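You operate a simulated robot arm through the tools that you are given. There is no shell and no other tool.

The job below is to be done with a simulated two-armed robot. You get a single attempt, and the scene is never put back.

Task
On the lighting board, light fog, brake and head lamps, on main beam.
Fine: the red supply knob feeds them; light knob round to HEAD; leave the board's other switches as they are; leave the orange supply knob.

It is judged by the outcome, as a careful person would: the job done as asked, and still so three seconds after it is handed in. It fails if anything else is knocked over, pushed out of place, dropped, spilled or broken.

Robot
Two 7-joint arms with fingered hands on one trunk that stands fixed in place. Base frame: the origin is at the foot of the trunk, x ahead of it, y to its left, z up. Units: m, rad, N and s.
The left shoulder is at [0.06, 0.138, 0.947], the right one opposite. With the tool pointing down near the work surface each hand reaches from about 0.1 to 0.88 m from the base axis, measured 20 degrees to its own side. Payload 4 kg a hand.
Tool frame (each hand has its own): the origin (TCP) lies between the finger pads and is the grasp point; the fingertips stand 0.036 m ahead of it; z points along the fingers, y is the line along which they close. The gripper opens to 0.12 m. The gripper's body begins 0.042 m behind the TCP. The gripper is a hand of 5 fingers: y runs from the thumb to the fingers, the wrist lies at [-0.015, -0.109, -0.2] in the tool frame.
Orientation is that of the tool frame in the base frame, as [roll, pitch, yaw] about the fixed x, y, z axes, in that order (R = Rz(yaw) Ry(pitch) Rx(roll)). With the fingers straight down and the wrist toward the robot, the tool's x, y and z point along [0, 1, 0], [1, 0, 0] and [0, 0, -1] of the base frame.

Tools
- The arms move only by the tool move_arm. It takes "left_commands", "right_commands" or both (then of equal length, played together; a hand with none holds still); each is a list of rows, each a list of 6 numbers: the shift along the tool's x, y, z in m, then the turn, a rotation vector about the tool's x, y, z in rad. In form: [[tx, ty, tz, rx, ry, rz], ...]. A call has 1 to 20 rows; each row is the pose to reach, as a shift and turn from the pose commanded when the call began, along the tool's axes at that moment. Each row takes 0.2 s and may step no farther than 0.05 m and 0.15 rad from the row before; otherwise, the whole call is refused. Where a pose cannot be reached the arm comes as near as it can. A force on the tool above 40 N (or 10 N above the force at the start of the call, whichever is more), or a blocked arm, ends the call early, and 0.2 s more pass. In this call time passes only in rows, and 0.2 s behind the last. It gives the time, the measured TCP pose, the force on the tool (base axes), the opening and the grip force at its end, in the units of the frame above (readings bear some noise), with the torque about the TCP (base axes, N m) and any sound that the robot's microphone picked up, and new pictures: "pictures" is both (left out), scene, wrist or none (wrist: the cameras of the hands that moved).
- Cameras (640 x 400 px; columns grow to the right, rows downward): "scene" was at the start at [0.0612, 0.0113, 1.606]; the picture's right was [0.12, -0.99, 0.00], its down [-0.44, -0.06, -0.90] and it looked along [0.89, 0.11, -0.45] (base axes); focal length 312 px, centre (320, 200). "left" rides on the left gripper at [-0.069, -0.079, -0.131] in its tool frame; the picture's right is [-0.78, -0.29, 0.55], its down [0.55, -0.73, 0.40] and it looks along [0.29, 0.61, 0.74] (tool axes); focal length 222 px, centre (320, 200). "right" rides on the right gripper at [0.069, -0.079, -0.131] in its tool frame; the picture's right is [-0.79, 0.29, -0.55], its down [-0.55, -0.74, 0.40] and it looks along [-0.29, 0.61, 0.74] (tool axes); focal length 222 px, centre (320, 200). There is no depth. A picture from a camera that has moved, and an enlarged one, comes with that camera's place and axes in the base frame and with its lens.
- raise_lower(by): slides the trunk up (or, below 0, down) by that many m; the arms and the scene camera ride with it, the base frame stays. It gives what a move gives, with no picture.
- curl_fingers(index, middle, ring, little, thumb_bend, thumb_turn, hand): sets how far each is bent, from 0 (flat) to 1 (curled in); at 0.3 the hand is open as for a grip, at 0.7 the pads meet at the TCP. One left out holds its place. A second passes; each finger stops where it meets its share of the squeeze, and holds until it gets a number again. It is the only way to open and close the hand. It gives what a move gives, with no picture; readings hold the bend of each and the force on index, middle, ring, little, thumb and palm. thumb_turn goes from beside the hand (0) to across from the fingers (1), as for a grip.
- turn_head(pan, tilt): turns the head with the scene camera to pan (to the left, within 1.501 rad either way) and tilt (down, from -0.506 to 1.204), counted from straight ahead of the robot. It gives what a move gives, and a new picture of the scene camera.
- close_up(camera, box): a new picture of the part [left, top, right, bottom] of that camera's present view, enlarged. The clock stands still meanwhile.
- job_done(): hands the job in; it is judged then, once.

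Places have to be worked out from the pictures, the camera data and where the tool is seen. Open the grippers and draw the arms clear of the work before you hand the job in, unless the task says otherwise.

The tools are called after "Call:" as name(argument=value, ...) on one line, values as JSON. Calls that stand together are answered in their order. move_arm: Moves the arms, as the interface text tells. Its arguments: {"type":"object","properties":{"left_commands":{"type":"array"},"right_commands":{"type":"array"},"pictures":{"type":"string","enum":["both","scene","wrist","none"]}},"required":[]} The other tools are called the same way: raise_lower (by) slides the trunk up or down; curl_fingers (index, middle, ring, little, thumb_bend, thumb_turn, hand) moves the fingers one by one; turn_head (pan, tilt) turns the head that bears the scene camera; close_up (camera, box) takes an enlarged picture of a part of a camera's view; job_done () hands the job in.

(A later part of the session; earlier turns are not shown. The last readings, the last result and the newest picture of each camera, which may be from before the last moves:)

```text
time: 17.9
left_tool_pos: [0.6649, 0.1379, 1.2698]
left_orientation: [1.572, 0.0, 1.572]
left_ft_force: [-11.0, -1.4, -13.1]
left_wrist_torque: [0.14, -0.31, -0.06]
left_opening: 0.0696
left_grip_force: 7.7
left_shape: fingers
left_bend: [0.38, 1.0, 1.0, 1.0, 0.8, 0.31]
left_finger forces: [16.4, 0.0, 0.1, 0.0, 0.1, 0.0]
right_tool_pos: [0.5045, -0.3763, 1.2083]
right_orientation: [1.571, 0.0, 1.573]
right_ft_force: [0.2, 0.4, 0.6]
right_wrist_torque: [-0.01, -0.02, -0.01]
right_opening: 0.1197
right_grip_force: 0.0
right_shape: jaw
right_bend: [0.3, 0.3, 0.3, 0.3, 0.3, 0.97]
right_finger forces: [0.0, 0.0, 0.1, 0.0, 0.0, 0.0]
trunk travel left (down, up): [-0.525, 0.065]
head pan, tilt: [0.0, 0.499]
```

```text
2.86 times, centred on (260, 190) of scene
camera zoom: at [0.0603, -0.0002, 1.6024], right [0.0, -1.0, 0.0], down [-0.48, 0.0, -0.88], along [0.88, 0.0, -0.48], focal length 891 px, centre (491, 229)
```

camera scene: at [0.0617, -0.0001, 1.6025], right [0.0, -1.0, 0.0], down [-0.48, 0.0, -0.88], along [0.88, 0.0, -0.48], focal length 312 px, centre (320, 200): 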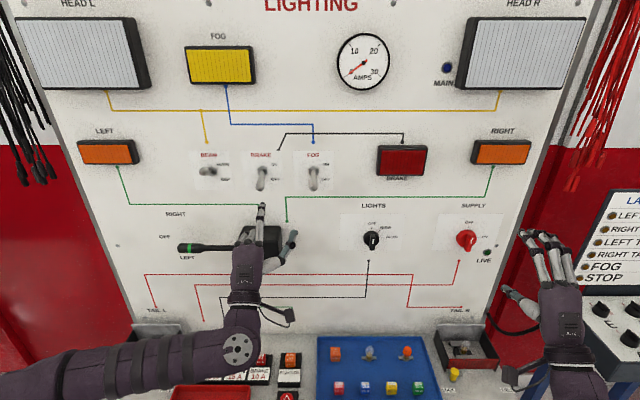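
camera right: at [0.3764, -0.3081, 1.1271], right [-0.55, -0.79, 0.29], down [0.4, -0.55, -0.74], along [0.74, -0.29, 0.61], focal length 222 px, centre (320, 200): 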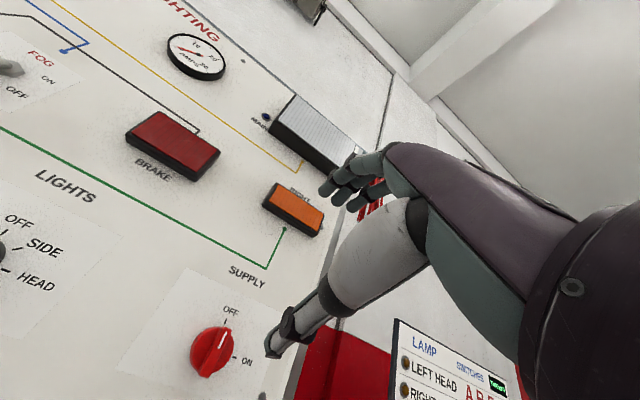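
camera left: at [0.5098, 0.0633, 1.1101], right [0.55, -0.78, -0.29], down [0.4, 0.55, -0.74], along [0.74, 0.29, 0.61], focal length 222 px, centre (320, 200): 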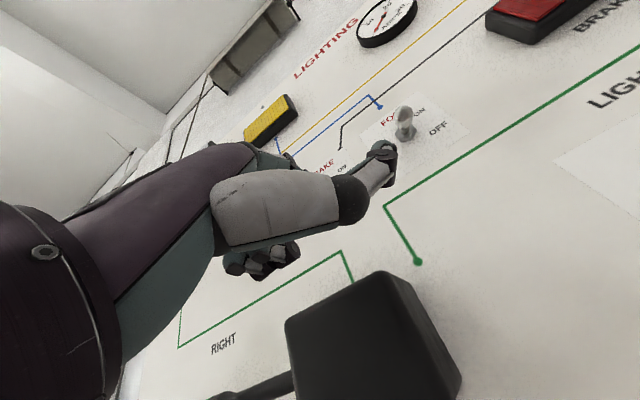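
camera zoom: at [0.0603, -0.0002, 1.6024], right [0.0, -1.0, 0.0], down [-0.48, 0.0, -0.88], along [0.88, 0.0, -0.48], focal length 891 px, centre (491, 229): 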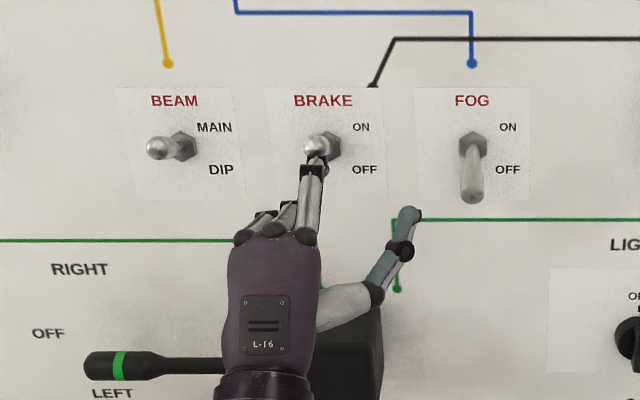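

The BRAKE lever looks up, matching BEAM. I'll lower the finger, back off, and move across to below FOG (y≈0.015).

Call:
move_arm(left_commands=[[0, -0.02, 0, 0, 0, 0], [0, -0.045, 0, 0, 0, 0], [0, -0.07, -0.01, 0, 0, 0], [0, -0.08, -0.045, 0, 0, 0], [-0.035, -0.08, -0.06, 0, 0, 0], [-0.075, -0.08, -0.06, 0, 0, 0], [-0.115, -0.08, -0.05, 0, 0, 0], [-0.118, -0.08, -0.025, 0, 0, 0]])

Call:
close_up(camera="scene", box=[180, 120, 380, 260])

```text
time: 19.7
left_tool_pos: [0.6195, 0.075, 1.1833]
left_orientation: [1.571, -0.001, 1.567]
left_ft_force: [0.2, -0.1, -0.2]
left_wrist_torque: [-0.02, 0.0, 0.0]
left_opening: 0.079
left_grip_force: 0.1
left_shape: fingers
left_bend: [0.3, 1.0, 1.0, 1.0, 0.8, 0.31]
left_finger forces: [0.0, 0.1, 0.0, 0.0, 0.1, 0.1]
left hand out of reach, approached as far as the arm can: row 6, 7, 8
right_tool_pos: [0.5058, -0.3744, 1.2082]
right_orientation: [1.571, 0.0, 1.569]
right_ft_force: [1.0, -0.3, 0.2]
right_wrist_torque: [0.0, -0.01, 0.0]
right_opening: 0.1197
right_grip_force: 0.0
right_shape: jaw
right_bend: [0.3, 0.3, 0.3, 0.3, 0.3, 0.97]
right_finger forces: [0.1, 0.0, 0.0, 0.0, 0.1, 0.0]
trunk travel left (down, up): [-0.525, 0.065]
head pan, tilt: [0.0, 0.499]
camera scene: at [0.0613, -0.0001, 1.6025], right [0.0, -1.0, 0.0], down [-0.48, 0.0, -0.88], along [0.88, 0.0, -0.48], focal length 312 px, centre (320, 200)
camera left: at [0.4891, 0.0037, 1.1044], right [0.55, -0.79, -0.29], down [0.4, 0.55, -0.73], along [0.74, 0.28, 0.61], focal length 222 px, centre (320, 200)
```

scene: 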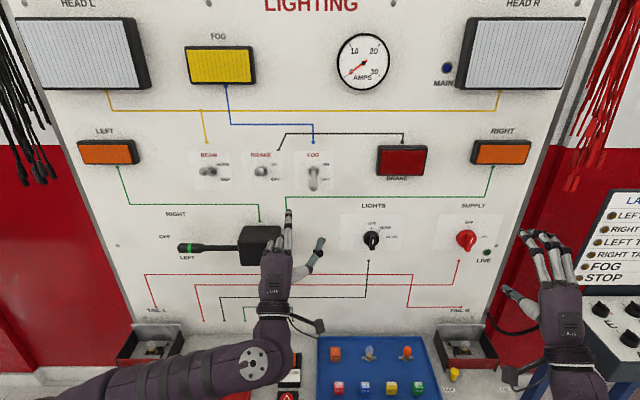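
left: 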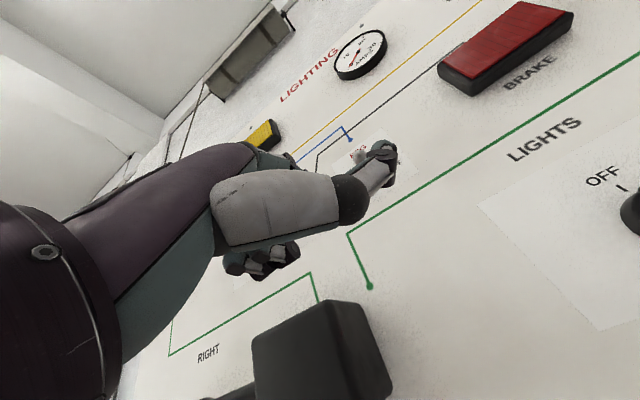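

```text
2.86 times, centred on (280, 190) of scene
camera zoom: at [0.0613, -0.0001, 1.6025], right [0.0, -1.0, 0.0], down [-0.48, 0.0, -0.88], along [0.88, 0.0, -0.48], focal length 891 px, centre (434, 229)
```

zoom: 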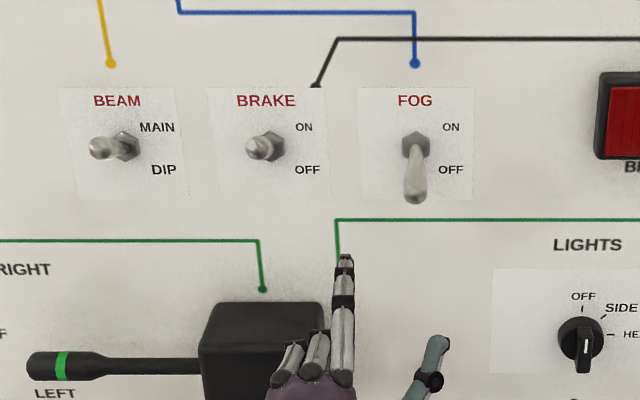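

BRAKE is ON. The left arm's reach to y≈0.015 is limited with the hand straight, so I'll yaw the hand about 0.4 rad to the right while shifting beneath FOG.

Call:
move_arm(left_commands=[[-0.01, 0.003, 0.001, 0, -0.1, 0], [-0.02, 0.006, 0.002, 0, -0.2, 0], [-0.03, 0.01, 0.003, 0, -0.3, 0], [-0.042, 0.014, 0.005, 0, -0.4, 0]])

Call:
close_up(camera="scene", box=[200, 120, 400, 260])

```text
time: 20.7
left_tool_pos: [0.6232, 0.0315, 1.199]
left_orientation: [1.572, 0.001, 1.169]
left_ft_force: [-0.3, 0.2, -1.1]
left_wrist_torque: [0.04, 0.0, -0.02]
left_opening: 0.0788
left_grip_force: 0.2
left_shape: fingers
left_bend: [0.3, 1.0, 1.0, 1.0, 0.8, 0.31]
left_finger forces: [0.1, 0.0, 0.1, 0.0, 0.0, 0.0]
right_tool_pos: [0.5061, -0.3754, 1.2088]
right_orientation: [1.572, 0.0, 1.571]
right_ft_force: [-0.4, 0.2, -0.1]
right_wrist_torque: [0.02, 0.02, 0.0]
right_opening: 0.1198
right_grip_force: 0.1
right_shape: jaw
right_bend: [0.3, 0.3, 0.3, 0.3, 0.3, 0.97]
right_finger forces: [0.0, 0.0, 0.1, 0.0, 0.0, 0.0]
trunk travel left (down, up): [-0.525, 0.065]
head pan, tilt: [0.0, 0.499]
camera scene: at [0.0613, -0.0002, 1.6025], right [0.0, -1.0, 0.0], down [-0.48, 0.0, -0.88], along [0.88, 0.0, -0.48], focal length 312 px, centre (320, 200)
camera left: at [0.4763, 0.017, 1.1195], right [0.2, -0.94, -0.29], down [0.58, 0.35, -0.73], along [0.79, -0.02, 0.61], focal length 222 px, centre (320, 200)
```

scene: 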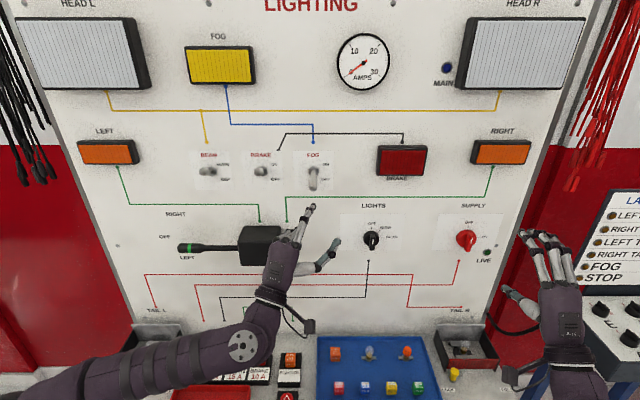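
left: 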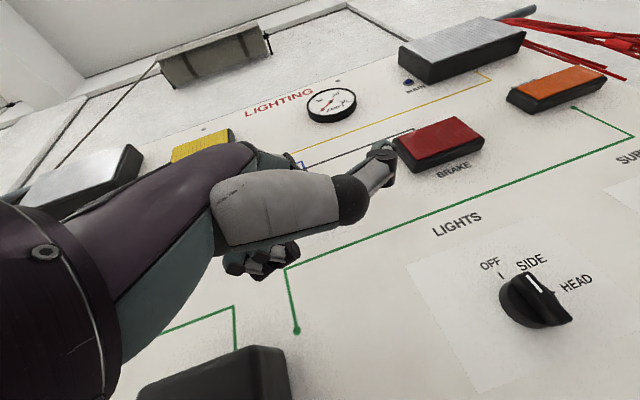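

```text
2.86 times, centred on (300, 190) of scene
camera zoom: at [0.0613, -0.0002, 1.6025], right [0.0, -1.0, 0.0], down [-0.48, 0.0, -0.88], along [0.88, 0.0, -0.48], focal length 891 px, centre (377, 229)
```

zoom: 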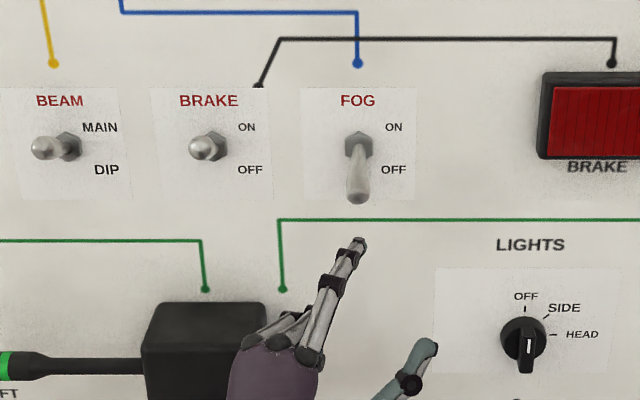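

The index tip is at y≈0.012 just below the FOG lever. I move it forward under the lever and push up.

Call:
move_arm(left_commands=[[0.008, 0.002, 0.017, 0, 0, 0], [0.017, 0.004, 0.035, 0, 0, 0], [0.017, 0.018, 0.035, 0, 0, 0], [0.017, 0.03, 0.035, 0, 0, 0], [0.017, 0.042, 0.035, 0, 0, 0], [0.017, 0.052, 0.035, 0, 0, 0], [0.017, 0.062, 0.035, 0, 0, 0], [0.017, 0.072, 0.035, 0, 0, 0]], pictures="none")

Call:
close_up(camera="scene", box=[200, 120, 400, 260])

```text
time: 22.5
left_tool_pos: [0.6564, 0.0395, 1.264]
left_orientation: [1.573, -0.002, 1.169]
left_ft_force: [-7.6, 0.1, -8.8]
left_wrist_torque: [0.18, -0.15, -0.14]
left_opening: 0.0739
left_grip_force: 5.5
left_shape: fingers
left_bend: [0.36, 1.0, 1.0, 1.0, 0.8, 0.31]
left_finger forces: [11.7, 0.0, 0.0, 0.0, 0.0, 0.0]
left hand out of reach, approached as far as the arm can: row 5, 6, 7, 8
right_tool_pos: [0.5044, -0.3771, 1.2087]
right_orientation: [1.57, 0.0, 1.57]
right_ft_force: [0.0, 0.6, 0.1]
right_wrist_torque: [0.0, -0.01, 0.03]
right_opening: 0.12
right_grip_force: 0.0
right_shape: jaw
right_bend: [0.3, 0.3, 0.3, 0.3, 0.3, 0.97]
right_finger forces: [0.0, 0.0, 0.0, 0.1, 0.0, 0.1]
trunk travel left (down, up): [-0.525, 0.065]
head pan, tilt: [0.0, 0.499]
```

```text
2.86 times, centred on (300, 190) of scene
camera zoom: at [0.0604, -0.0002, 1.6024], right [0.0, -1.0, 0.0], down [-0.48, 0.0, -0.88], along [0.88, 0.0, -0.48], focal length 891 px, centre (377, 229)
```

zoom: 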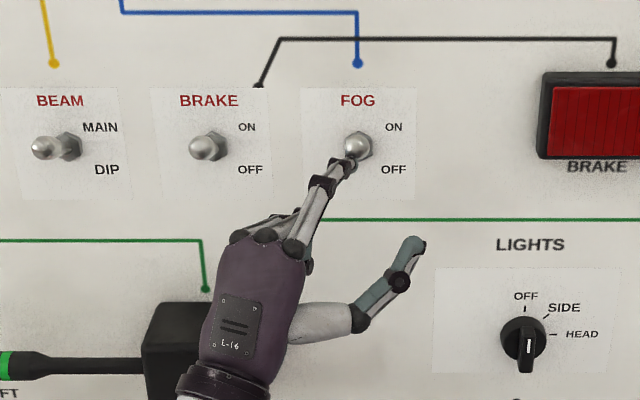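

FOG has flipped up as well. I lower the finger away, back off, and draw the left arm to the left.

Call:
move_arm(left_commands=[[0, -0.03, 0, 0, 0, 0], [0, -0.06, 0, 0, 0, 0], [-0.0078, -0.07, -0.0184, 0, 0, 0], [-0.0195, -0.075, -0.046, 0, 0, 0], [0.0134, -0.07, -0.0708, 0, 0, 0], [0.0548, -0.06, -0.0884, 0, 0, 0], [0.0962, -0.05, -0.1059, 0, 0, 0], [0.1376, -0.04, -0.1235, 0, 0, 0], [0.179, -0.03, -0.141, 0, 0, 0], [0.2204, -0.02, -0.1586, 0, 0, 0]], pictures="scene")

Call:
close_up(camera="scene", box=[160, 120, 360, 260])

Call:
close_up(camera="right", box=[120, 220, 360, 400])

```text
time: 24.7
left_tool_pos: [0.5947, 0.307, 1.2459]
left_orientation: [1.573, 0.001, 1.171]
left_ft_force: [0.0, -0.5, -0.3]
left_wrist_torque: [-0.03, 0.02, -0.01]
left_opening: 0.079
left_grip_force: 0.0
left_shape: fingers
left_bend: [0.3, 1.0, 1.0, 1.0, 0.8, 0.31]
left_finger forces: [0.0, 0.0, 0.0, 0.0, 0.0, 0.0]
right_tool_pos: [0.5055, -0.3741, 1.2076]
right_orientation: [1.571, 0.001, 1.573]
right_ft_force: [0.0, -0.1, -1.0]
right_wrist_torque: [-0.03, -0.02, -0.02]
right_opening: 0.1197
right_grip_force: 0.0
right_shape: jaw
right_bend: [0.3, 0.3, 0.3, 0.3, 0.3, 0.97]
right_finger forces: [0.0, 0.0, 0.1, 0.0, 0.0, 0.0]
trunk travel left (down, up): [-0.525, 0.065]
head pan, tilt: [0.0, 0.499]
camera scene: at [0.061, 0.0005, 1.6025], right [0.0, -1.0, 0.0], down [-0.48, 0.0, -0.88], along [0.88, 0.0, -0.48], focal length 312 px, centre (320, 200)
```

scene: 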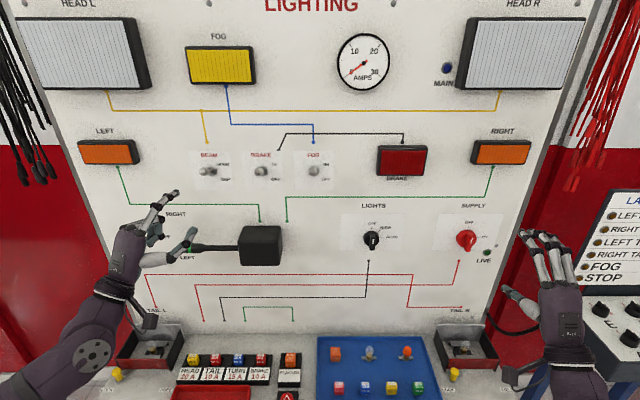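

```text
2.86 times, centred on (260, 190) of scene
camera zoom: at [0.061, 0.0005, 1.6025], right [0.0, -1.0, 0.0], down [-0.48, 0.0, -0.88], along [0.88, 0.0, -0.48], focal length 891 px, centre (491, 229)
```

zoom: 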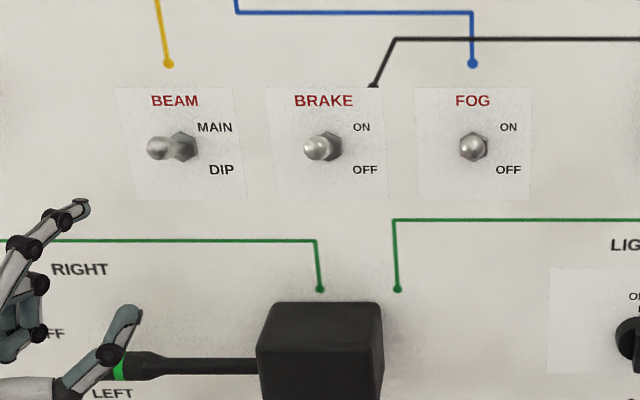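

```text
2.22 times, centred on (240, 310) of right
camera zoom: at [0.3729, -0.3059, 1.129], right [-0.55, -0.78, 0.29], down [0.4, -0.55, -0.73], along [0.74, -0.29, 0.61], focal length 494 px, centre (498, -44)
```

zoom: 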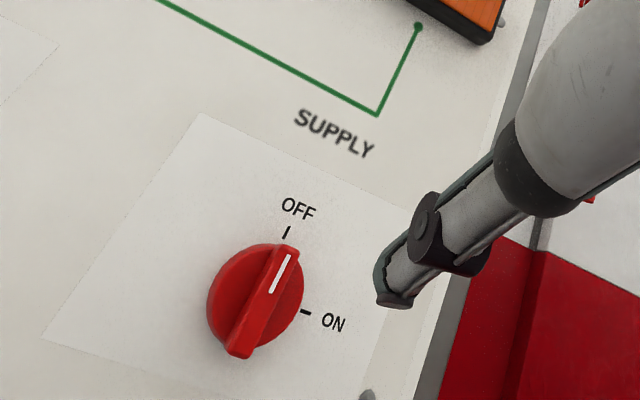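

All three toggles are up. Now the right hand: I'll roll it 90° (thumb left, fingers right) in front of the red supply knob at about (0.725, −0.384, 1.119), staying well back, to test reach.

Call:
move_arm(right_commands=[[0, -0.005, 0.005, 0, 0, 0.143], [-0.001, -0.01, 0.01, 0, 0, 0.286], [-0.002, -0.018, 0.015, 0, 0, 0.429], [-0.003, -0.026, 0.02, 0, 0, 0.571], [-0.004, -0.035, 0.025, 0, 0, 0.714], [-0.005, -0.043, 0.03, 0, 0, 0.857], [-0.006, -0.052, 0.035, 0, 0, 1.0], [-0.007, -0.06, 0.04, 0, 0, 1.143], [-0.008, -0.07, 0.045, 0, 0, 1.286], [-0.009, -0.08, 0.05, 0, 0, 1.429], [-0.01, -0.088, 0.05, 0, 0, 1.571]])

```text
time: 27.1
left_tool_pos: [0.5941, 0.3067, 1.2455]
left_orientation: [1.571, 0.0, 1.17]
left_ft_force: [-0.2, 0.1, 0.1]
left_wrist_torque: [-0.01, 0.0, -0.01]
left_opening: 0.0788
left_grip_force: 0.0
left_shape: fingers
left_bend: [0.3, 1.0, 1.0, 1.0, 0.8, 0.31]
left_finger forces: [0.1, 0.1, 0.0, 0.0, 0.1, 0.1]
right_tool_pos: [0.5559, -0.3853, 1.1201]
right_orientation: [-0.589, -1.57, -2.552]
right_ft_force: [0.8, 0.0, 0.3]
right_wrist_torque: [0.02, 0.0, -0.02]
right_opening: 0.1199
right_grip_force: 0.2
right_shape: jaw
right_bend: [0.3, 0.3, 0.3, 0.3, 0.3, 0.97]
right_finger forces: [0.0, 0.0, 0.0, 0.0, 0.0, 0.0]
right hand out of reach, approached as far as the arm can: row 2, 3, 4, 5
trunk travel left (down, up): [-0.525, 0.065]
head pan, tilt: [0.0, 0.499]
camera scene: at [0.0612, -0.0001, 1.6025], right [0.0, -1.0, 0.0], down [-0.48, 0.0, -0.88], along [0.88, 0.0, -0.48], focal length 312 px, centre (320, 200)
camera right: at [0.4235, -0.3068, 1.1885], right [-0.55, -0.29, -0.79], down [0.4, 0.74, -0.55], along [0.74, -0.61, -0.29], focal length 222 px, centre (320, 200)
```

scene: 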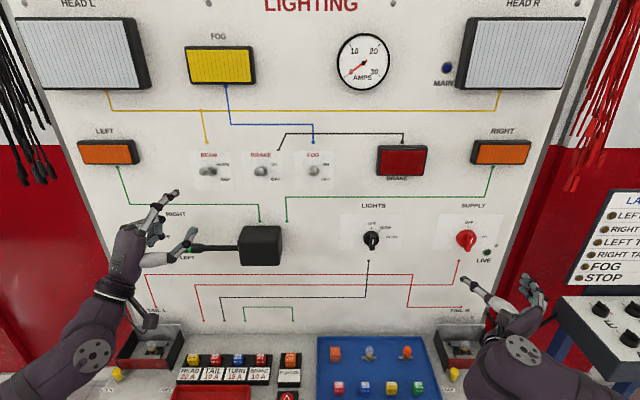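
right: 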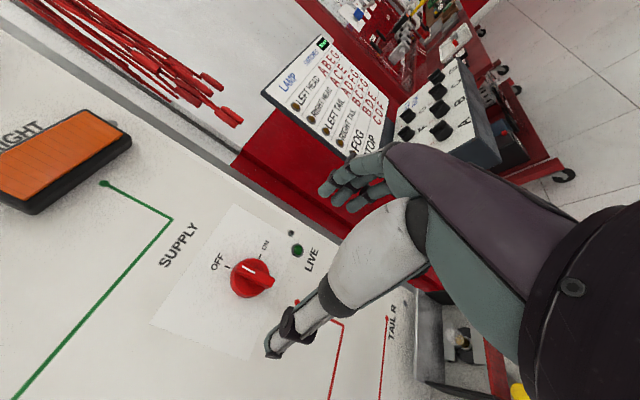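

The neutral roll is reachable. Before gripping, I'll rehearse the next 90° clockwise roll in free air at x≈0.6 to make sure the wrist can do it.

Call:
move_arm(right_commands=[[0, 0, 0.01, 0, 0, 0.143], [0, 0, 0.02, 0, 0, 0.286], [0, 0, 0.03, 0, 0, 0.429], [0, 0, 0.04, 0, 0, 0.571], [0, 0, 0.045, 0, 0, 0.714], [0, 0, 0.045, 0, 0, 0.857], [0, 0, 0.045, 0, 0, 1.0], [0, 0, 0.045, 0, 0, 1.143], [0, 0, 0.045, 0, 0, 1.286], [0, 0, 0.045, 0, 0, 1.429], [0, 0, 0.045, 0, 0, 1.571], [0, 0, 0.045, 0, 0, 1.65]])

```text
time: 29.7
left_tool_pos: [0.596, 0.306, 1.2473]
left_orientation: [1.572, 0.001, 1.17]
left_ft_force: [0.6, 0.0, 0.1]
left_wrist_torque: [0.01, -0.01, -0.01]
left_opening: 0.0789
left_grip_force: 0.0
left_shape: fingers
left_bend: [0.3, 1.0, 1.0, 1.0, 0.8, 0.31]
left_finger forces: [0.0, 0.1, 0.0, 0.0, 0.0, 0.1]
right_tool_pos: [0.6016, -0.386, 1.1196]
right_orientation: [-1.571, 0.082, -1.572]
right_ft_force: [0.6, 0.5, 0.4]
right_wrist_torque: [0.01, 0.01, 0.03]
right_opening: 0.1198
right_grip_force: 0.1
right_shape: jaw
right_bend: [0.3, 0.3, 0.3, 0.3, 0.3, 0.97]
right_finger forces: [0.0, 0.1, 0.0, 0.0, 0.0, 0.0]
trunk travel left (down, up): [-0.525, 0.065]
head pan, tilt: [0.0, 0.499]
camera scene: at [0.0612, -0.0002, 1.6025], right [0.0, -1.0, 0.0], down [-0.48, 0.0, -0.88], along [0.88, 0.0, -0.48], focal length 312 px, centre (320, 200)
camera right: at [0.4681, -0.4617, 1.1918], right [-0.55, 0.81, -0.23], down [0.4, 0.49, 0.78], along [0.74, 0.33, -0.59], focal length 222 px, centre (320, 200)
```

scene: 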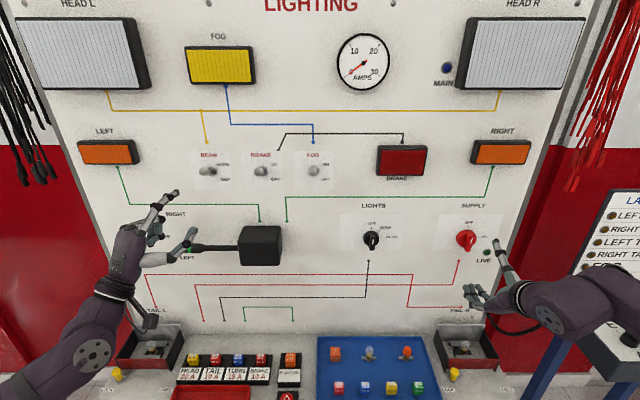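
right: 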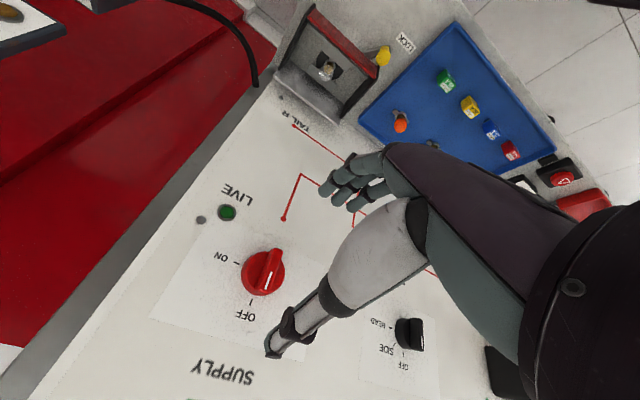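

The full roll works. I roll back to neutral and curl ring and little fingers away, leaving index, middle and thumb for the pinch.

Call:
move_arm(right_commands=[[0, 0, 0, 0, 0, -0.14], [0, 0, 0, 0, 0, -0.28], [0, 0, 0, 0, 0, -0.42], [0, 0, 0, 0, 0, -0.56], [0, 0, 0, 0, 0, -0.7], [0, 0, 0, 0, 0, -0.84], [0, 0, 0, 0, 0, -0.98], [0, 0, 0, 0, 0, -1.12], [0, 0, 0, 0, 0, -1.26], [0, 0, 0, 0, 0, -1.4], [0, 0, 0, 0, 0, -1.54], [0, 0, 0, 0, 0, -1.65]], pictures="none")

Call:
curl_fingers(hand="right", index=0.4, middle=0.4, ring=1.0, little=1.0, thumb_bend=0.4, thumb_turn=1.0)

Call:
close_up(camera="scene", box=[380, 180, 580, 320])

Call:
close_up(camera="right", box=[140, 120, 460, 400])

```text
time: 32.3
left_tool_pos: [0.5944, 0.3069, 1.2454]
left_orientation: [1.57, -0.001, 1.171]
left_ft_force: [0.4, -0.6, -0.5]
left_wrist_torque: [0.01, 0.01, -0.01]
left_opening: 0.079
left_grip_force: 0.0
left_shape: fingers
left_bend: [0.3, 1.0, 1.0, 1.0, 0.8, 0.31]
left_finger forces: [0.1, 0.0, 0.0, 0.0, 0.1, 0.1]
right_tool_pos: [0.5996, -0.3851, 1.1197]
right_orientation: [1.571, -1.568, 1.569]
right_ft_force: [0.3, 0.3, 1.2]
right_wrist_torque: [-0.01, -0.01, -0.01]
right_opening: 0.1198
right_grip_force: 0.0
right_shape: jaw
right_bend: [0.3, 0.3, 0.3, 0.3, 0.3, 0.97]
right_finger forces: [0.0, 0.0, 0.1, 0.0, 0.1, 0.0]
trunk travel left (down, up): [-0.525, 0.065]
head pan, tilt: [0.0, 0.499]
```

```text
time: 33.3
left_tool_pos: [0.596, 0.3069, 1.2466]
left_orientation: [1.571, 0.0, 1.172]
left_ft_force: [-1.1, -0.1, -0.3]
left_wrist_torque: [0.03, 0.01, -0.03]
left_opening: 0.079
left_grip_force: 0.0
left_shape: fingers
left_bend: [0.3, 1.0, 1.0, 1.0, 0.8, 0.31]
left_finger forces: [0.0, 0.1, 0.0, 0.1, 0.0, 0.1]
right_tool_pos: [0.6, -0.3868, 1.1192]
right_orientation: [-1.131, -1.57, -2.011]
right_ft_force: [0.5, -0.2, -0.3]
right_wrist_torque: [0.0, 0.03, 0.01]
right_opening: 0.0905
right_grip_force: 0.1
right_shape: fingers
right_bend: [0.4, 0.4, 1.0, 1.0, 0.4, 0.99]
right_finger forces: [0.1, 0.0, 0.0, 0.0, 0.0, 0.0]
trunk travel left (down, up): [-0.525, 0.065]
head pan, tilt: [0.0, 0.499]
```

```text
2.86 times, centred on (480, 250) of scene
camera zoom: at [0.0612, -0.0001, 1.6025], right [0.0, -1.0, 0.0], down [-0.48, 0.0, -0.88], along [0.88, 0.0, -0.48], focal length 891 px, centre (-137, 57)
```

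zoom: 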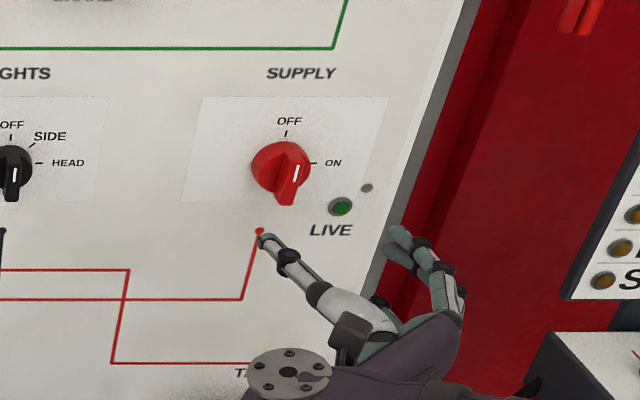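

```text
1.43 times, centred on (300, 260) of right
camera zoom: at [0.4681, -0.3071, 1.1883], right [-0.55, -0.29, -0.79], down [0.4, 0.73, -0.55], along [0.74, -0.61, -0.29], focal length 317 px, centre (349, 114)
```

zoom: 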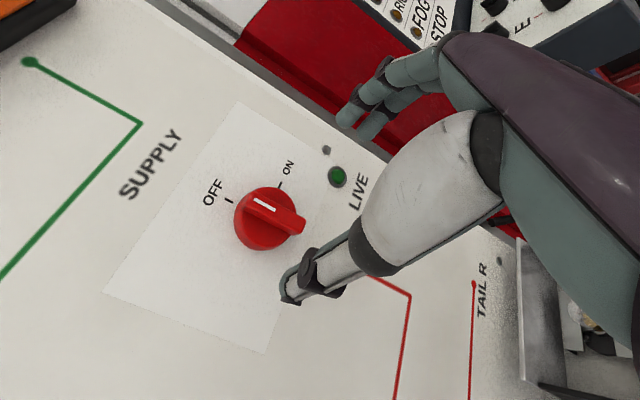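

Thumb tip is at y≈−0.329 and index tip at y≈−0.434, straddling the knob (axis ≈ y −0.383, z 1.122, bar front x≈0.705). I advance 8 cm so the fingertips lie alongside the bar.

Call:
move_arm(right_commands=[[0.002, -0.003, 0.025, 0, 0, 0], [0.002, -0.003, 0.05, 0, 0, 0], [0.002, -0.003, 0.066, 0, 0, 0], [0.002, -0.003, 0.08, 0, 0, 0]])

Call:
close_up(camera="scene", box=[400, 190, 560, 300])

Call:
close_up(camera="right", box=[160, 120, 440, 360])

```text
time: 34.3
left_tool_pos: [0.5956, 0.3057, 1.246]
left_orientation: [1.572, 0.0, 1.173]
left_ft_force: [0.3, 0.3, 0.2]
left_wrist_torque: [-0.02, -0.02, 0.0]
left_opening: 0.0791
left_grip_force: 0.1
left_shape: fingers
left_bend: [0.3, 1.0, 1.0, 1.0, 0.8, 0.31]
left_finger forces: [0.0, 0.1, 0.1, 0.0, 0.0, 0.0]
right_tool_pos: [0.6811, -0.3844, 1.122]
right_orientation: [-2.555, -1.569, -0.585]
right_ft_force: [0.1, -0.3, 0.5]
right_wrist_torque: [-0.01, 0.02, 0.02]
right_opening: 0.0903
right_grip_force: 0.1
right_shape: fingers
right_bend: [0.4, 0.4, 1.0, 1.0, 0.4, 0.99]
right_finger forces: [0.1, 0.0, 0.0, 0.0, 0.0, 0.1]
trunk travel left (down, up): [-0.525, 0.065]
head pan, tilt: [0.0, 0.499]
camera scene: at [0.0615, -0.0002, 1.6025], right [0.0, -1.0, 0.0], down [-0.48, 0.0, -0.88], along [0.88, 0.0, -0.48], focal length 312 px, centre (320, 200)
camera right: at [0.5487, -0.3052, 1.191], right [-0.55, -0.29, -0.78], down [0.4, 0.73, -0.55], along [0.74, -0.61, -0.29], focal length 222 px, centre (320, 200)
```

scene: 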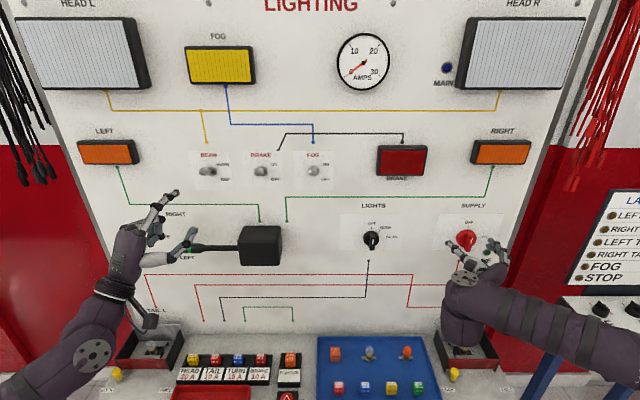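
right: 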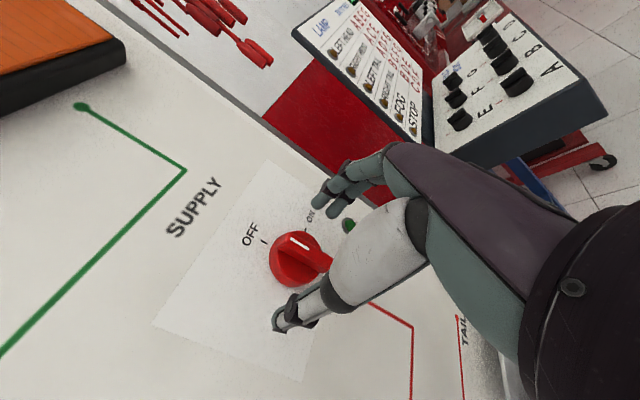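

```text
3.64 times, centred on (480, 245) of scene
camera zoom: at [0.0615, -0.0002, 1.6025], right [0.0, -1.0, 0.0], down [-0.48, 0.0, -0.88], along [0.88, 0.0, -0.48], focal length 1134 px, centre (-262, 36)
```

zoom: 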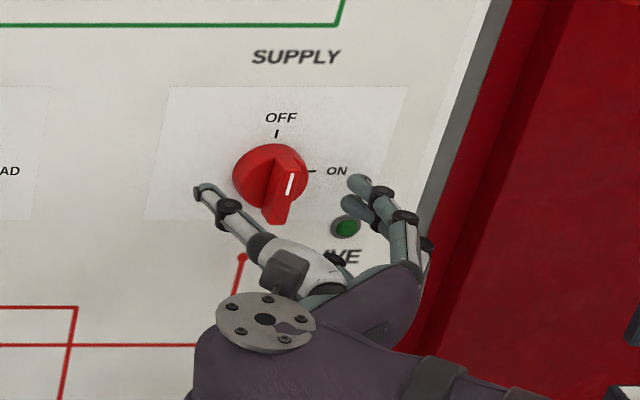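

```text
1.67 times, centred on (300, 240) of right
camera zoom: at [0.5487, -0.3052, 1.191], right [-0.55, -0.29, -0.78], down [0.4, 0.73, -0.55], along [0.74, -0.61, -0.29], focal length 370 px, centre (353, 133)
```

zoom: 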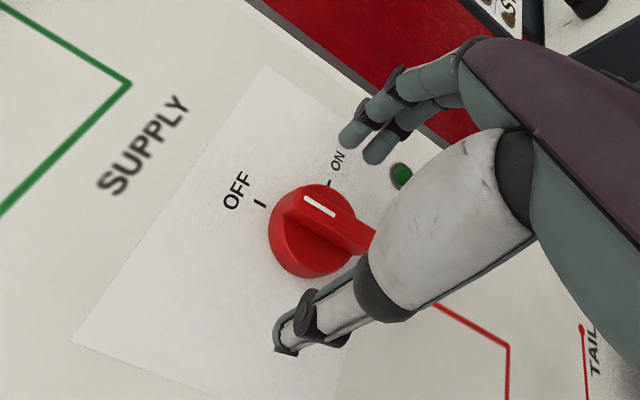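

Thumb, index (z≈1.130) and middle (z≈1.107) bracket the bar symmetrically. I close the pinch on it.

Call:
curl_fingers(hand="right", index=0.8, middle=0.8, thumb_bend=0.8)

Call:
close_up(camera="scene", box=[400, 190, 560, 300])

Call:
close_up(camera="right", box=[160, 120, 440, 360])

```text
time: 35.3
left_tool_pos: [0.5956, 0.3056, 1.247]
left_orientation: [1.572, 0.0, 1.172]
left_ft_force: [0.9, 0.1, 0.4]
left_wrist_torque: [-0.02, 0.02, 0.01]
left_opening: 0.0789
left_grip_force: 0.0
left_shape: fingers
left_bend: [0.3, 1.0, 1.0, 1.0, 0.8, 0.31]
left_finger forces: [0.0, 0.1, 0.1, 0.0, 0.1, 0.0]
right_tool_pos: [0.6816, -0.3844, 1.1217]
right_orientation: [-0.899, -1.57, -2.245]
right_ft_force: [7.7, -4.0, -0.4]
right_wrist_torque: [-0.04, 0.02, -0.12]
right_opening: 0.008
right_grip_force: 19.7
right_shape: fingers
right_bend: [0.66, 0.67, 1.0, 1.0, 0.69, 1.0]
right_finger forces: [11.3, 10.2, 0.1, 0.1, 17.2, 0.0]
trunk travel left (down, up): [-0.525, 0.065]
head pan, tilt: [0.0, 0.499]
```

```text
3.64 times, centred on (480, 245) of scene
camera zoom: at [0.0626, -0.0008, 1.6025], right [0.0, -1.0, 0.0], down [-0.48, 0.0, -0.88], along [0.88, 0.0, -0.48], focal length 1134 px, centre (-262, 36)
```

zoom: 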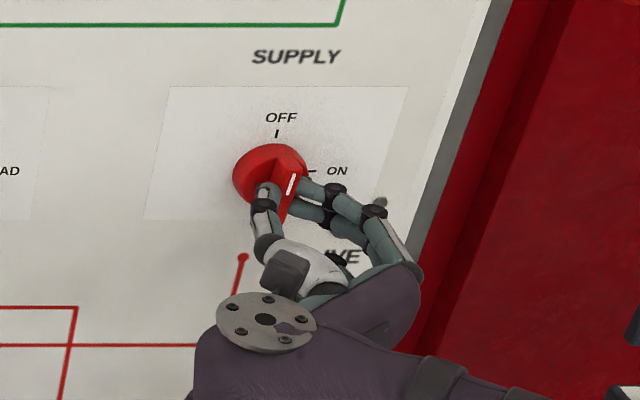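

```text
1.67 times, centred on (300, 240) of right
camera zoom: at [0.5494, -0.3058, 1.1906], right [-0.55, -0.29, -0.78], down [0.4, 0.73, -0.55], along [0.74, -0.61, -0.29], focal length 370 px, centre (353, 133)
```

zoom: 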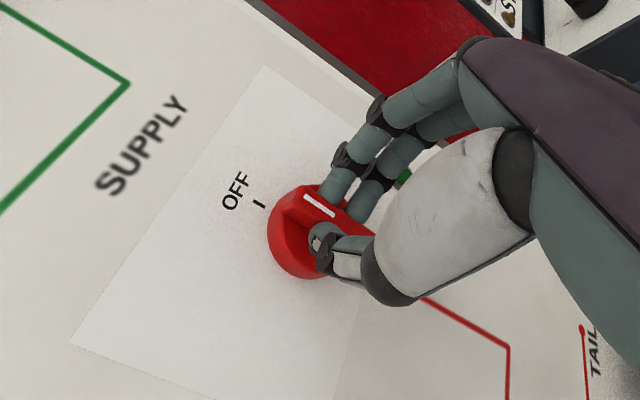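

The bar is firmly pinched (about 17 N). Now turning 90° clockwise about the knob axis.

Call:
move_arm(right_commands=[[0, 0, 0, 0, 0, 0.1], [0, 0, 0, 0, 0, 0.2], [0, 0, 0, 0, 0, 0.3], [0, 0, 0, 0, 0, 0.4], [0, 0, 0, 0, 0, 0.5], [0, 0, 0, 0, 0, 0.6], [0, 0, 0, 0, 0, 0.7], [0, 0, 0, 0, 0, 0.8]], pictures="none")

Call:
close_up(camera="scene", box=[400, 190, 560, 300])

Call:
close_up(camera="right", box=[160, 120, 440, 360])

```text
time: 37.1
left_tool_pos: [0.5959, 0.3058, 1.2454]
left_orientation: [1.572, 0.0, 1.17]
left_ft_force: [0.2, 0.0, -0.3]
left_wrist_torque: [-0.01, 0.0, -0.06]
left_opening: 0.079
left_grip_force: 0.1
left_shape: fingers
left_bend: [0.3, 1.0, 1.0, 1.0, 0.8, 0.31]
left_finger forces: [0.0, 0.1, 0.1, 0.1, 0.0, 0.0]
right_tool_pos: [0.6814, -0.385, 1.1206]
right_orientation: [-1.573, -0.769, -1.571]
right_ft_force: [10.7, -7.4, 0.5]
right_wrist_torque: [0.0, -0.02, -0.25]
right_opening: 0.0082
right_grip_force: 17.5
right_shape: fingers
right_bend: [0.65, 0.67, 1.0, 1.0, 0.7, 1.0]
right_finger forces: [12.0, 7.2, 0.0, 0.0, 15.9, 0.0]
trunk travel left (down, up): [-0.525, 0.065]
head pan, tilt: [0.0, 0.499]
```

```text
3.64 times, centred on (480, 245) of scene
camera zoom: at [0.0627, -0.0012, 1.6024], right [0.0, -1.0, 0.0], down [-0.48, 0.0, -0.88], along [0.88, 0.0, -0.48], focal length 1134 px, centre (-262, 36)
```

zoom: 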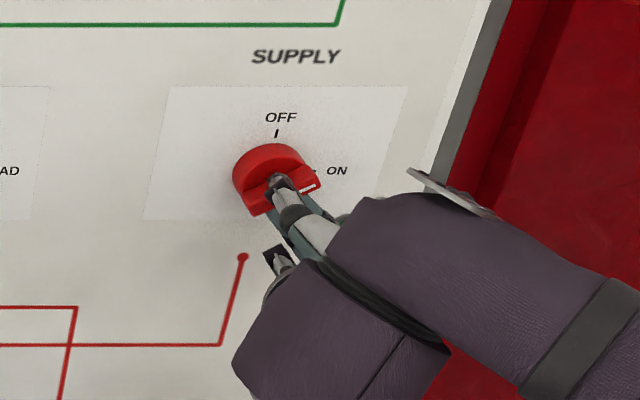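

```text
1.67 times, centred on (300, 240) of right
camera zoom: at [0.5491, -0.3792, 1.2251], right [-0.55, 0.36, -0.75], down [0.4, 0.91, 0.15], along [0.74, -0.22, -0.64], focal length 370 px, centre (353, 133)
```

zoom: 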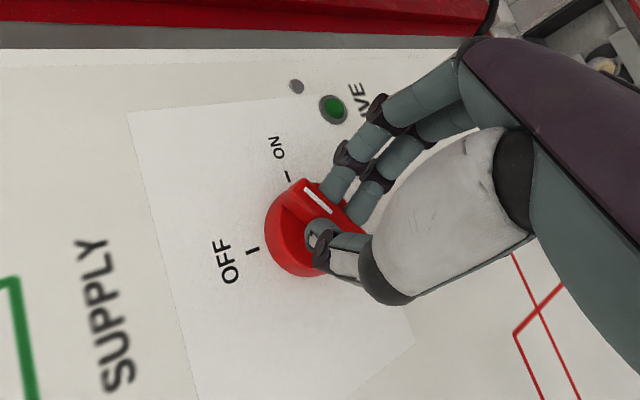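

The knob turns cleanly with the hand (about halfway). I continue the rest of the way to ON.

Call:
move_arm(right_commands=[[0, 0, 0, 0, 0, 0.1], [0, 0, 0, 0, 0, 0.2], [0, 0, 0, 0, 0, 0.3], [0, 0, 0, 0, 0, 0.4], [0, 0, 0, 0, 0, 0.5], [0, 0, 0, 0, 0, 0.6], [0, 0, 0, 0, 0, 0.7], [0, 0, 0, 0, 0, 0.79]], pictures="scene")

Call:
close_up(camera="scene", box=[400, 190, 560, 300])

Call:
close_up(camera="right", box=[160, 120, 440, 360])

```text
time: 38.9
left_tool_pos: [0.5968, 0.3039, 1.2462]
left_orientation: [1.573, -0.002, 1.171]
left_ft_force: [-0.1, -0.4, -0.2]
left_wrist_torque: [0.0, 0.01, -0.01]
left_opening: 0.0789
left_grip_force: 0.0
left_shape: fingers
left_bend: [0.3, 1.0, 1.0, 1.0, 0.8, 0.31]
left_finger forces: [0.0, 0.0, 0.1, 0.0, 0.0, 0.0]
right_tool_pos: [0.6801, -0.3843, 1.1204]
right_orientation: [-1.572, 0.021, -1.573]
right_ft_force: [7.3, -12.0, -1.5]
right_wrist_torque: [-0.25, 0.07, -0.31]
right_opening: 0.0075
right_grip_force: 19.8
right_shape: fingers
right_bend: [0.66, 0.67, 1.0, 1.0, 0.7, 1.0]
right_finger forces: [8.2, 12.0, 0.0, 0.0, 19.5, 0.1]
trunk travel left (down, up): [-0.525, 0.065]
head pan, tilt: [0.0, 0.499]
camera scene: at [0.0623, -0.002, 1.6025], right [0.0, -1.0, 0.0], down [-0.48, 0.0, -0.88], along [0.88, 0.0, -0.48], focal length 312 px, centre (320, 200)
```

scene: 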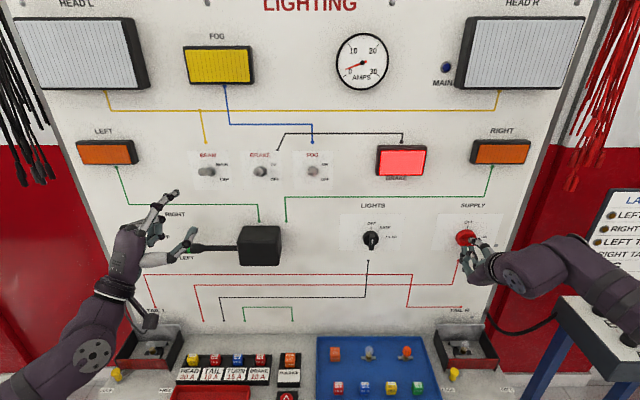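

```text
3.64 times, centred on (480, 245) of scene
camera zoom: at [0.0623, -0.002, 1.6025], right [0.0, -1.0, 0.0], down [-0.48, 0.0, -0.88], along [0.88, 0.0, -0.48], focal length 1134 px, centre (-262, 36)
```

zoom: 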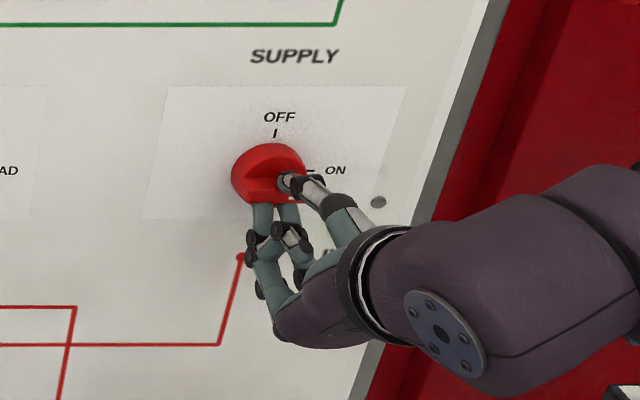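

```text
1.67 times, centred on (300, 240) of right
camera zoom: at [0.5489, -0.4553, 1.1973], right [-0.55, 0.79, -0.27], down [0.4, 0.53, 0.75], along [0.74, 0.3, -0.61], focal length 370 px, centre (353, 133)
```

zoom: 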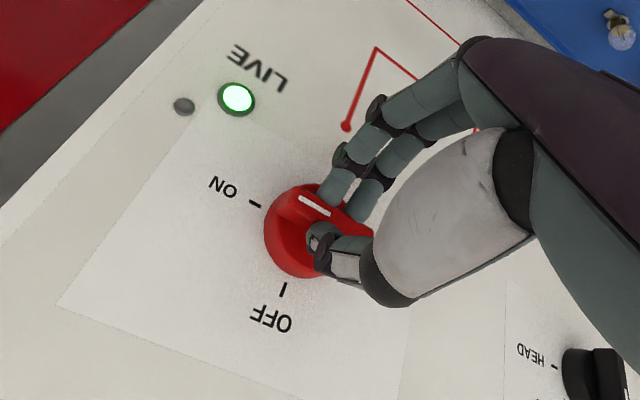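

LIVE is lit and the brake lamp is on. I release the knob and back straight out.

Call:
curl_fingers(hand="right", index=0.4, middle=0.4, thumb_bend=0.4)

Call:
move_arm(right_commands=[[0, 0, -0.03, 0, 0, 0], [0, 0, -0.06, 0, 0, 0], [0, 0, -0.08, 0, 0, 0]], pictures="scene")

Call:
close_up(camera="right", box=[160, 120, 440, 360])

```text
time: 39.9
left_tool_pos: [0.5949, 0.3061, 1.2464]
left_orientation: [1.573, 0.0, 1.171]
left_ft_force: [-0.4, 0.7, 0.2]
left_wrist_torque: [0.01, -0.02, 0.04]
left_opening: 0.0789
left_grip_force: 0.0
left_shape: fingers
left_bend: [0.3, 1.0, 1.0, 1.0, 0.8, 0.31]
left_finger forces: [0.0, 0.1, 0.0, 0.0, 0.0, 0.1]
right_tool_pos: [0.6798, -0.382, 1.1212]
right_orientation: [-1.571, 0.019, -1.57]
right_ft_force: [0.3, -0.4, -0.4]
right_wrist_torque: [0.0, -0.03, 0.01]
right_opening: 0.0894
right_grip_force: 0.1
right_shape: fingers
right_bend: [0.4, 0.4, 1.0, 1.0, 0.4, 0.99]
right_finger forces: [0.0, 0.0, 0.0, 0.1, 0.0, 0.0]
trunk travel left (down, up): [-0.525, 0.065]
head pan, tilt: [0.0, 0.499]
```

```text
time: 40.7
left_tool_pos: [0.5943, 0.3061, 1.2468]
left_orientation: [1.572, 0.001, 1.172]
left_ft_force: [0.1, -0.9, 0.0]
left_wrist_torque: [-0.02, -0.01, 0.02]
left_opening: 0.0792
left_grip_force: 0.1
left_shape: fingers
left_bend: [0.3, 1.0, 1.0, 1.0, 0.8, 0.31]
left_finger forces: [0.0, 0.0, 0.0, 0.0, 0.0, 0.1]
right_tool_pos: [0.5977, -0.3822, 1.1228]
right_orientation: [-1.57, 0.017, -1.571]
right_ft_force: [-0.2, 0.0, 0.2]
right_wrist_torque: [0.0, 0.01, 0.02]
right_opening: 0.0894
right_grip_force: 0.0
right_shape: fingers
right_bend: [0.4, 0.4, 1.0, 1.0, 0.4, 0.99]
right_finger forces: [0.0, 0.0, 0.0, 0.0, 0.0, 0.0]
trunk travel left (down, up): [-0.525, 0.065]
head pan, tilt: [0.0, 0.499]
camera scene: at [0.0608, 0.0, 1.6025], right [0.0, -1.0, 0.0], down [-0.48, 0.0, -0.88], along [0.88, 0.0, -0.48], focal length 312 px, centre (320, 200)
```

scene: 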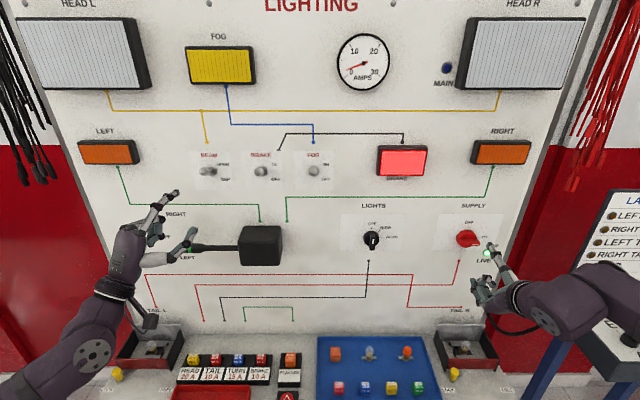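

```text
1.67 times, centred on (300, 240) of right
camera zoom: at [0.4658, -0.4534, 1.1993], right [-0.55, 0.79, -0.28], down [0.4, 0.53, 0.75], along [0.74, 0.3, -0.61], focal length 370 px, centre (353, 133)
```

zoom: 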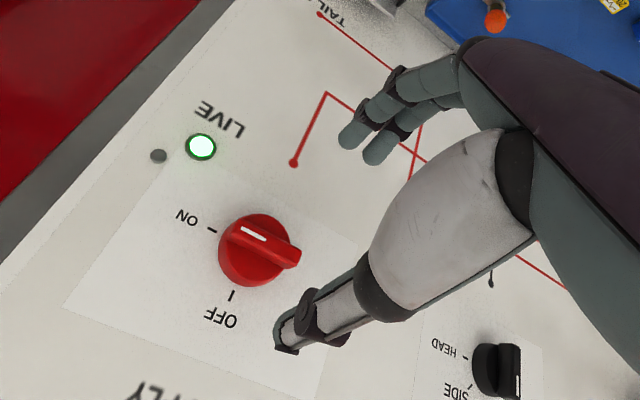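

Supply is ON. Now I roll the right hand back to neutral while moving left to the LIGHTS knob (≈ y −0.132, z 1.121), staying at x≈0.6.

Call:
move_arm(right_commands=[[-0.02, 0, 0, 0, 0, -0.14], [-0.04, 0, 0, 0, 0, -0.28], [-0.06, 0, 0, 0, 0, -0.42], [-0.085, 0, 0, 0, 0, -0.56], [-0.11, 0, 0, 0, 0, -0.7], [-0.135, 0, 0, 0, 0, -0.84], [-0.16, 0, 0, 0, 0, -0.98], [-0.185, 0, 0, 0, 0, -1.12], [-0.21, 0, 0, 0, 0, -1.26], [-0.235, 0, 0, 0, 0, -1.4], [-0.25, 0, 0, 0, 0, -1.54], [-0.25, 0, 0, 0, 0, -1.588]])

Call:
close_up(camera="scene", box=[300, 190, 460, 300])

Call:
close_up(camera="right", box=[160, 120, 440, 360])

```text
time: 43.3
left_tool_pos: [0.5968, 0.3059, 1.2464]
left_orientation: [1.571, 0.0, 1.173]
left_ft_force: [0.5, -0.7, -0.4]
left_wrist_torque: [0.0, 0.02, 0.0]
left_opening: 0.0787
left_grip_force: 0.1
left_shape: fingers
left_bend: [0.3, 1.0, 1.0, 1.0, 0.8, 0.31]
left_finger forces: [0.1, 0.0, 0.1, 0.0, 0.0, 0.1]
right_tool_pos: [0.6181, -0.2011, 1.1185]
right_orientation: [1.321, -1.569, 1.838]
right_ft_force: [-0.1, 0.5, 0.7]
right_wrist_torque: [-0.01, 0.02, -0.02]
right_opening: 0.0895
right_grip_force: 0.1
right_shape: fingers
right_bend: [0.4, 0.4, 1.0, 1.0, 0.4, 0.99]
right_finger forces: [0.1, 0.0, 0.1, 0.0, 0.0, 0.0]
right hand out of reach, approached as far as the arm can: row 8, 9, 10, 11, 12
trunk travel left (down, up): [-0.525, 0.065]
head pan, tilt: [0.0, 0.499]
camera scene: at [0.0616, -0.0001, 1.6025], right [0.0, -1.0, 0.0], down [-0.48, 0.0, -0.88], along [0.88, 0.0, -0.48], focal length 312 px, centre (320, 200)
camera right: at [0.4854, -0.1246, 1.1866], right [-0.54, -0.3, -0.79], down [0.39, 0.74, -0.55], along [0.75, -0.6, -0.28], focal length 222 px, centre (320, 200)
```

scene: 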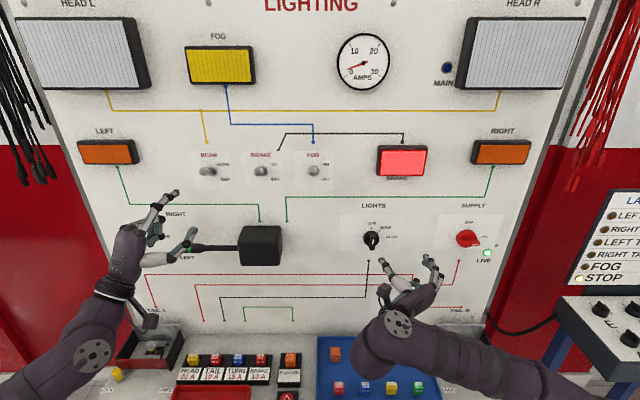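
right: 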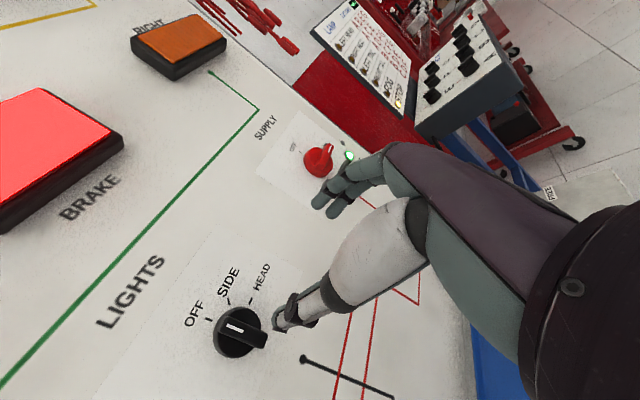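

```text
3.64 times, centred on (380, 245) of scene
camera zoom: at [0.0616, -0.0001, 1.6025], right [0.0, -1.0, 0.0], down [-0.48, 0.0, -0.88], along [0.88, 0.0, -0.48], focal length 1134 px, centre (102, 36)
```

zoom: 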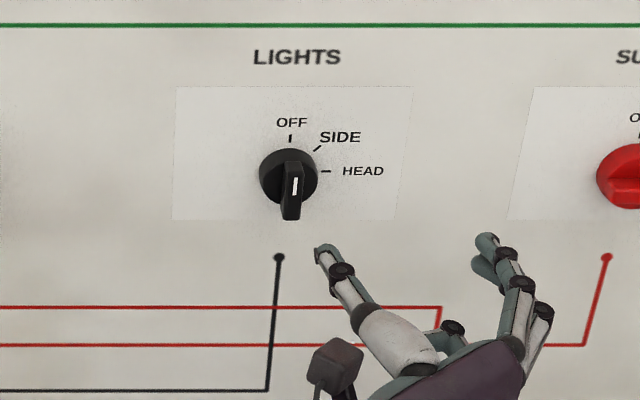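

```text
1.67 times, centred on (300, 240) of right
camera zoom: at [0.4854, -0.1246, 1.1866], right [-0.54, -0.3, -0.79], down [0.39, 0.74, -0.55], along [0.75, -0.6, -0.28], focal length 370 px, centre (353, 133)
```

zoom: 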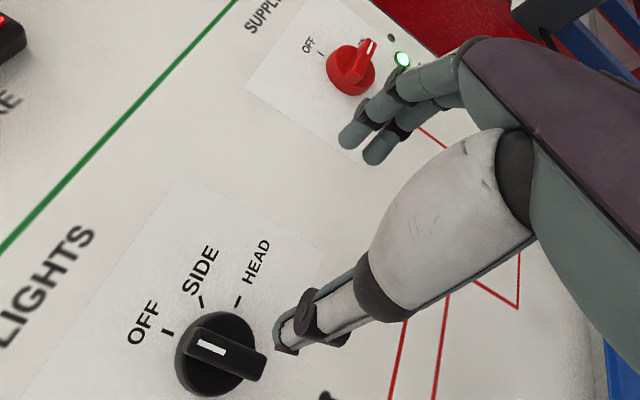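

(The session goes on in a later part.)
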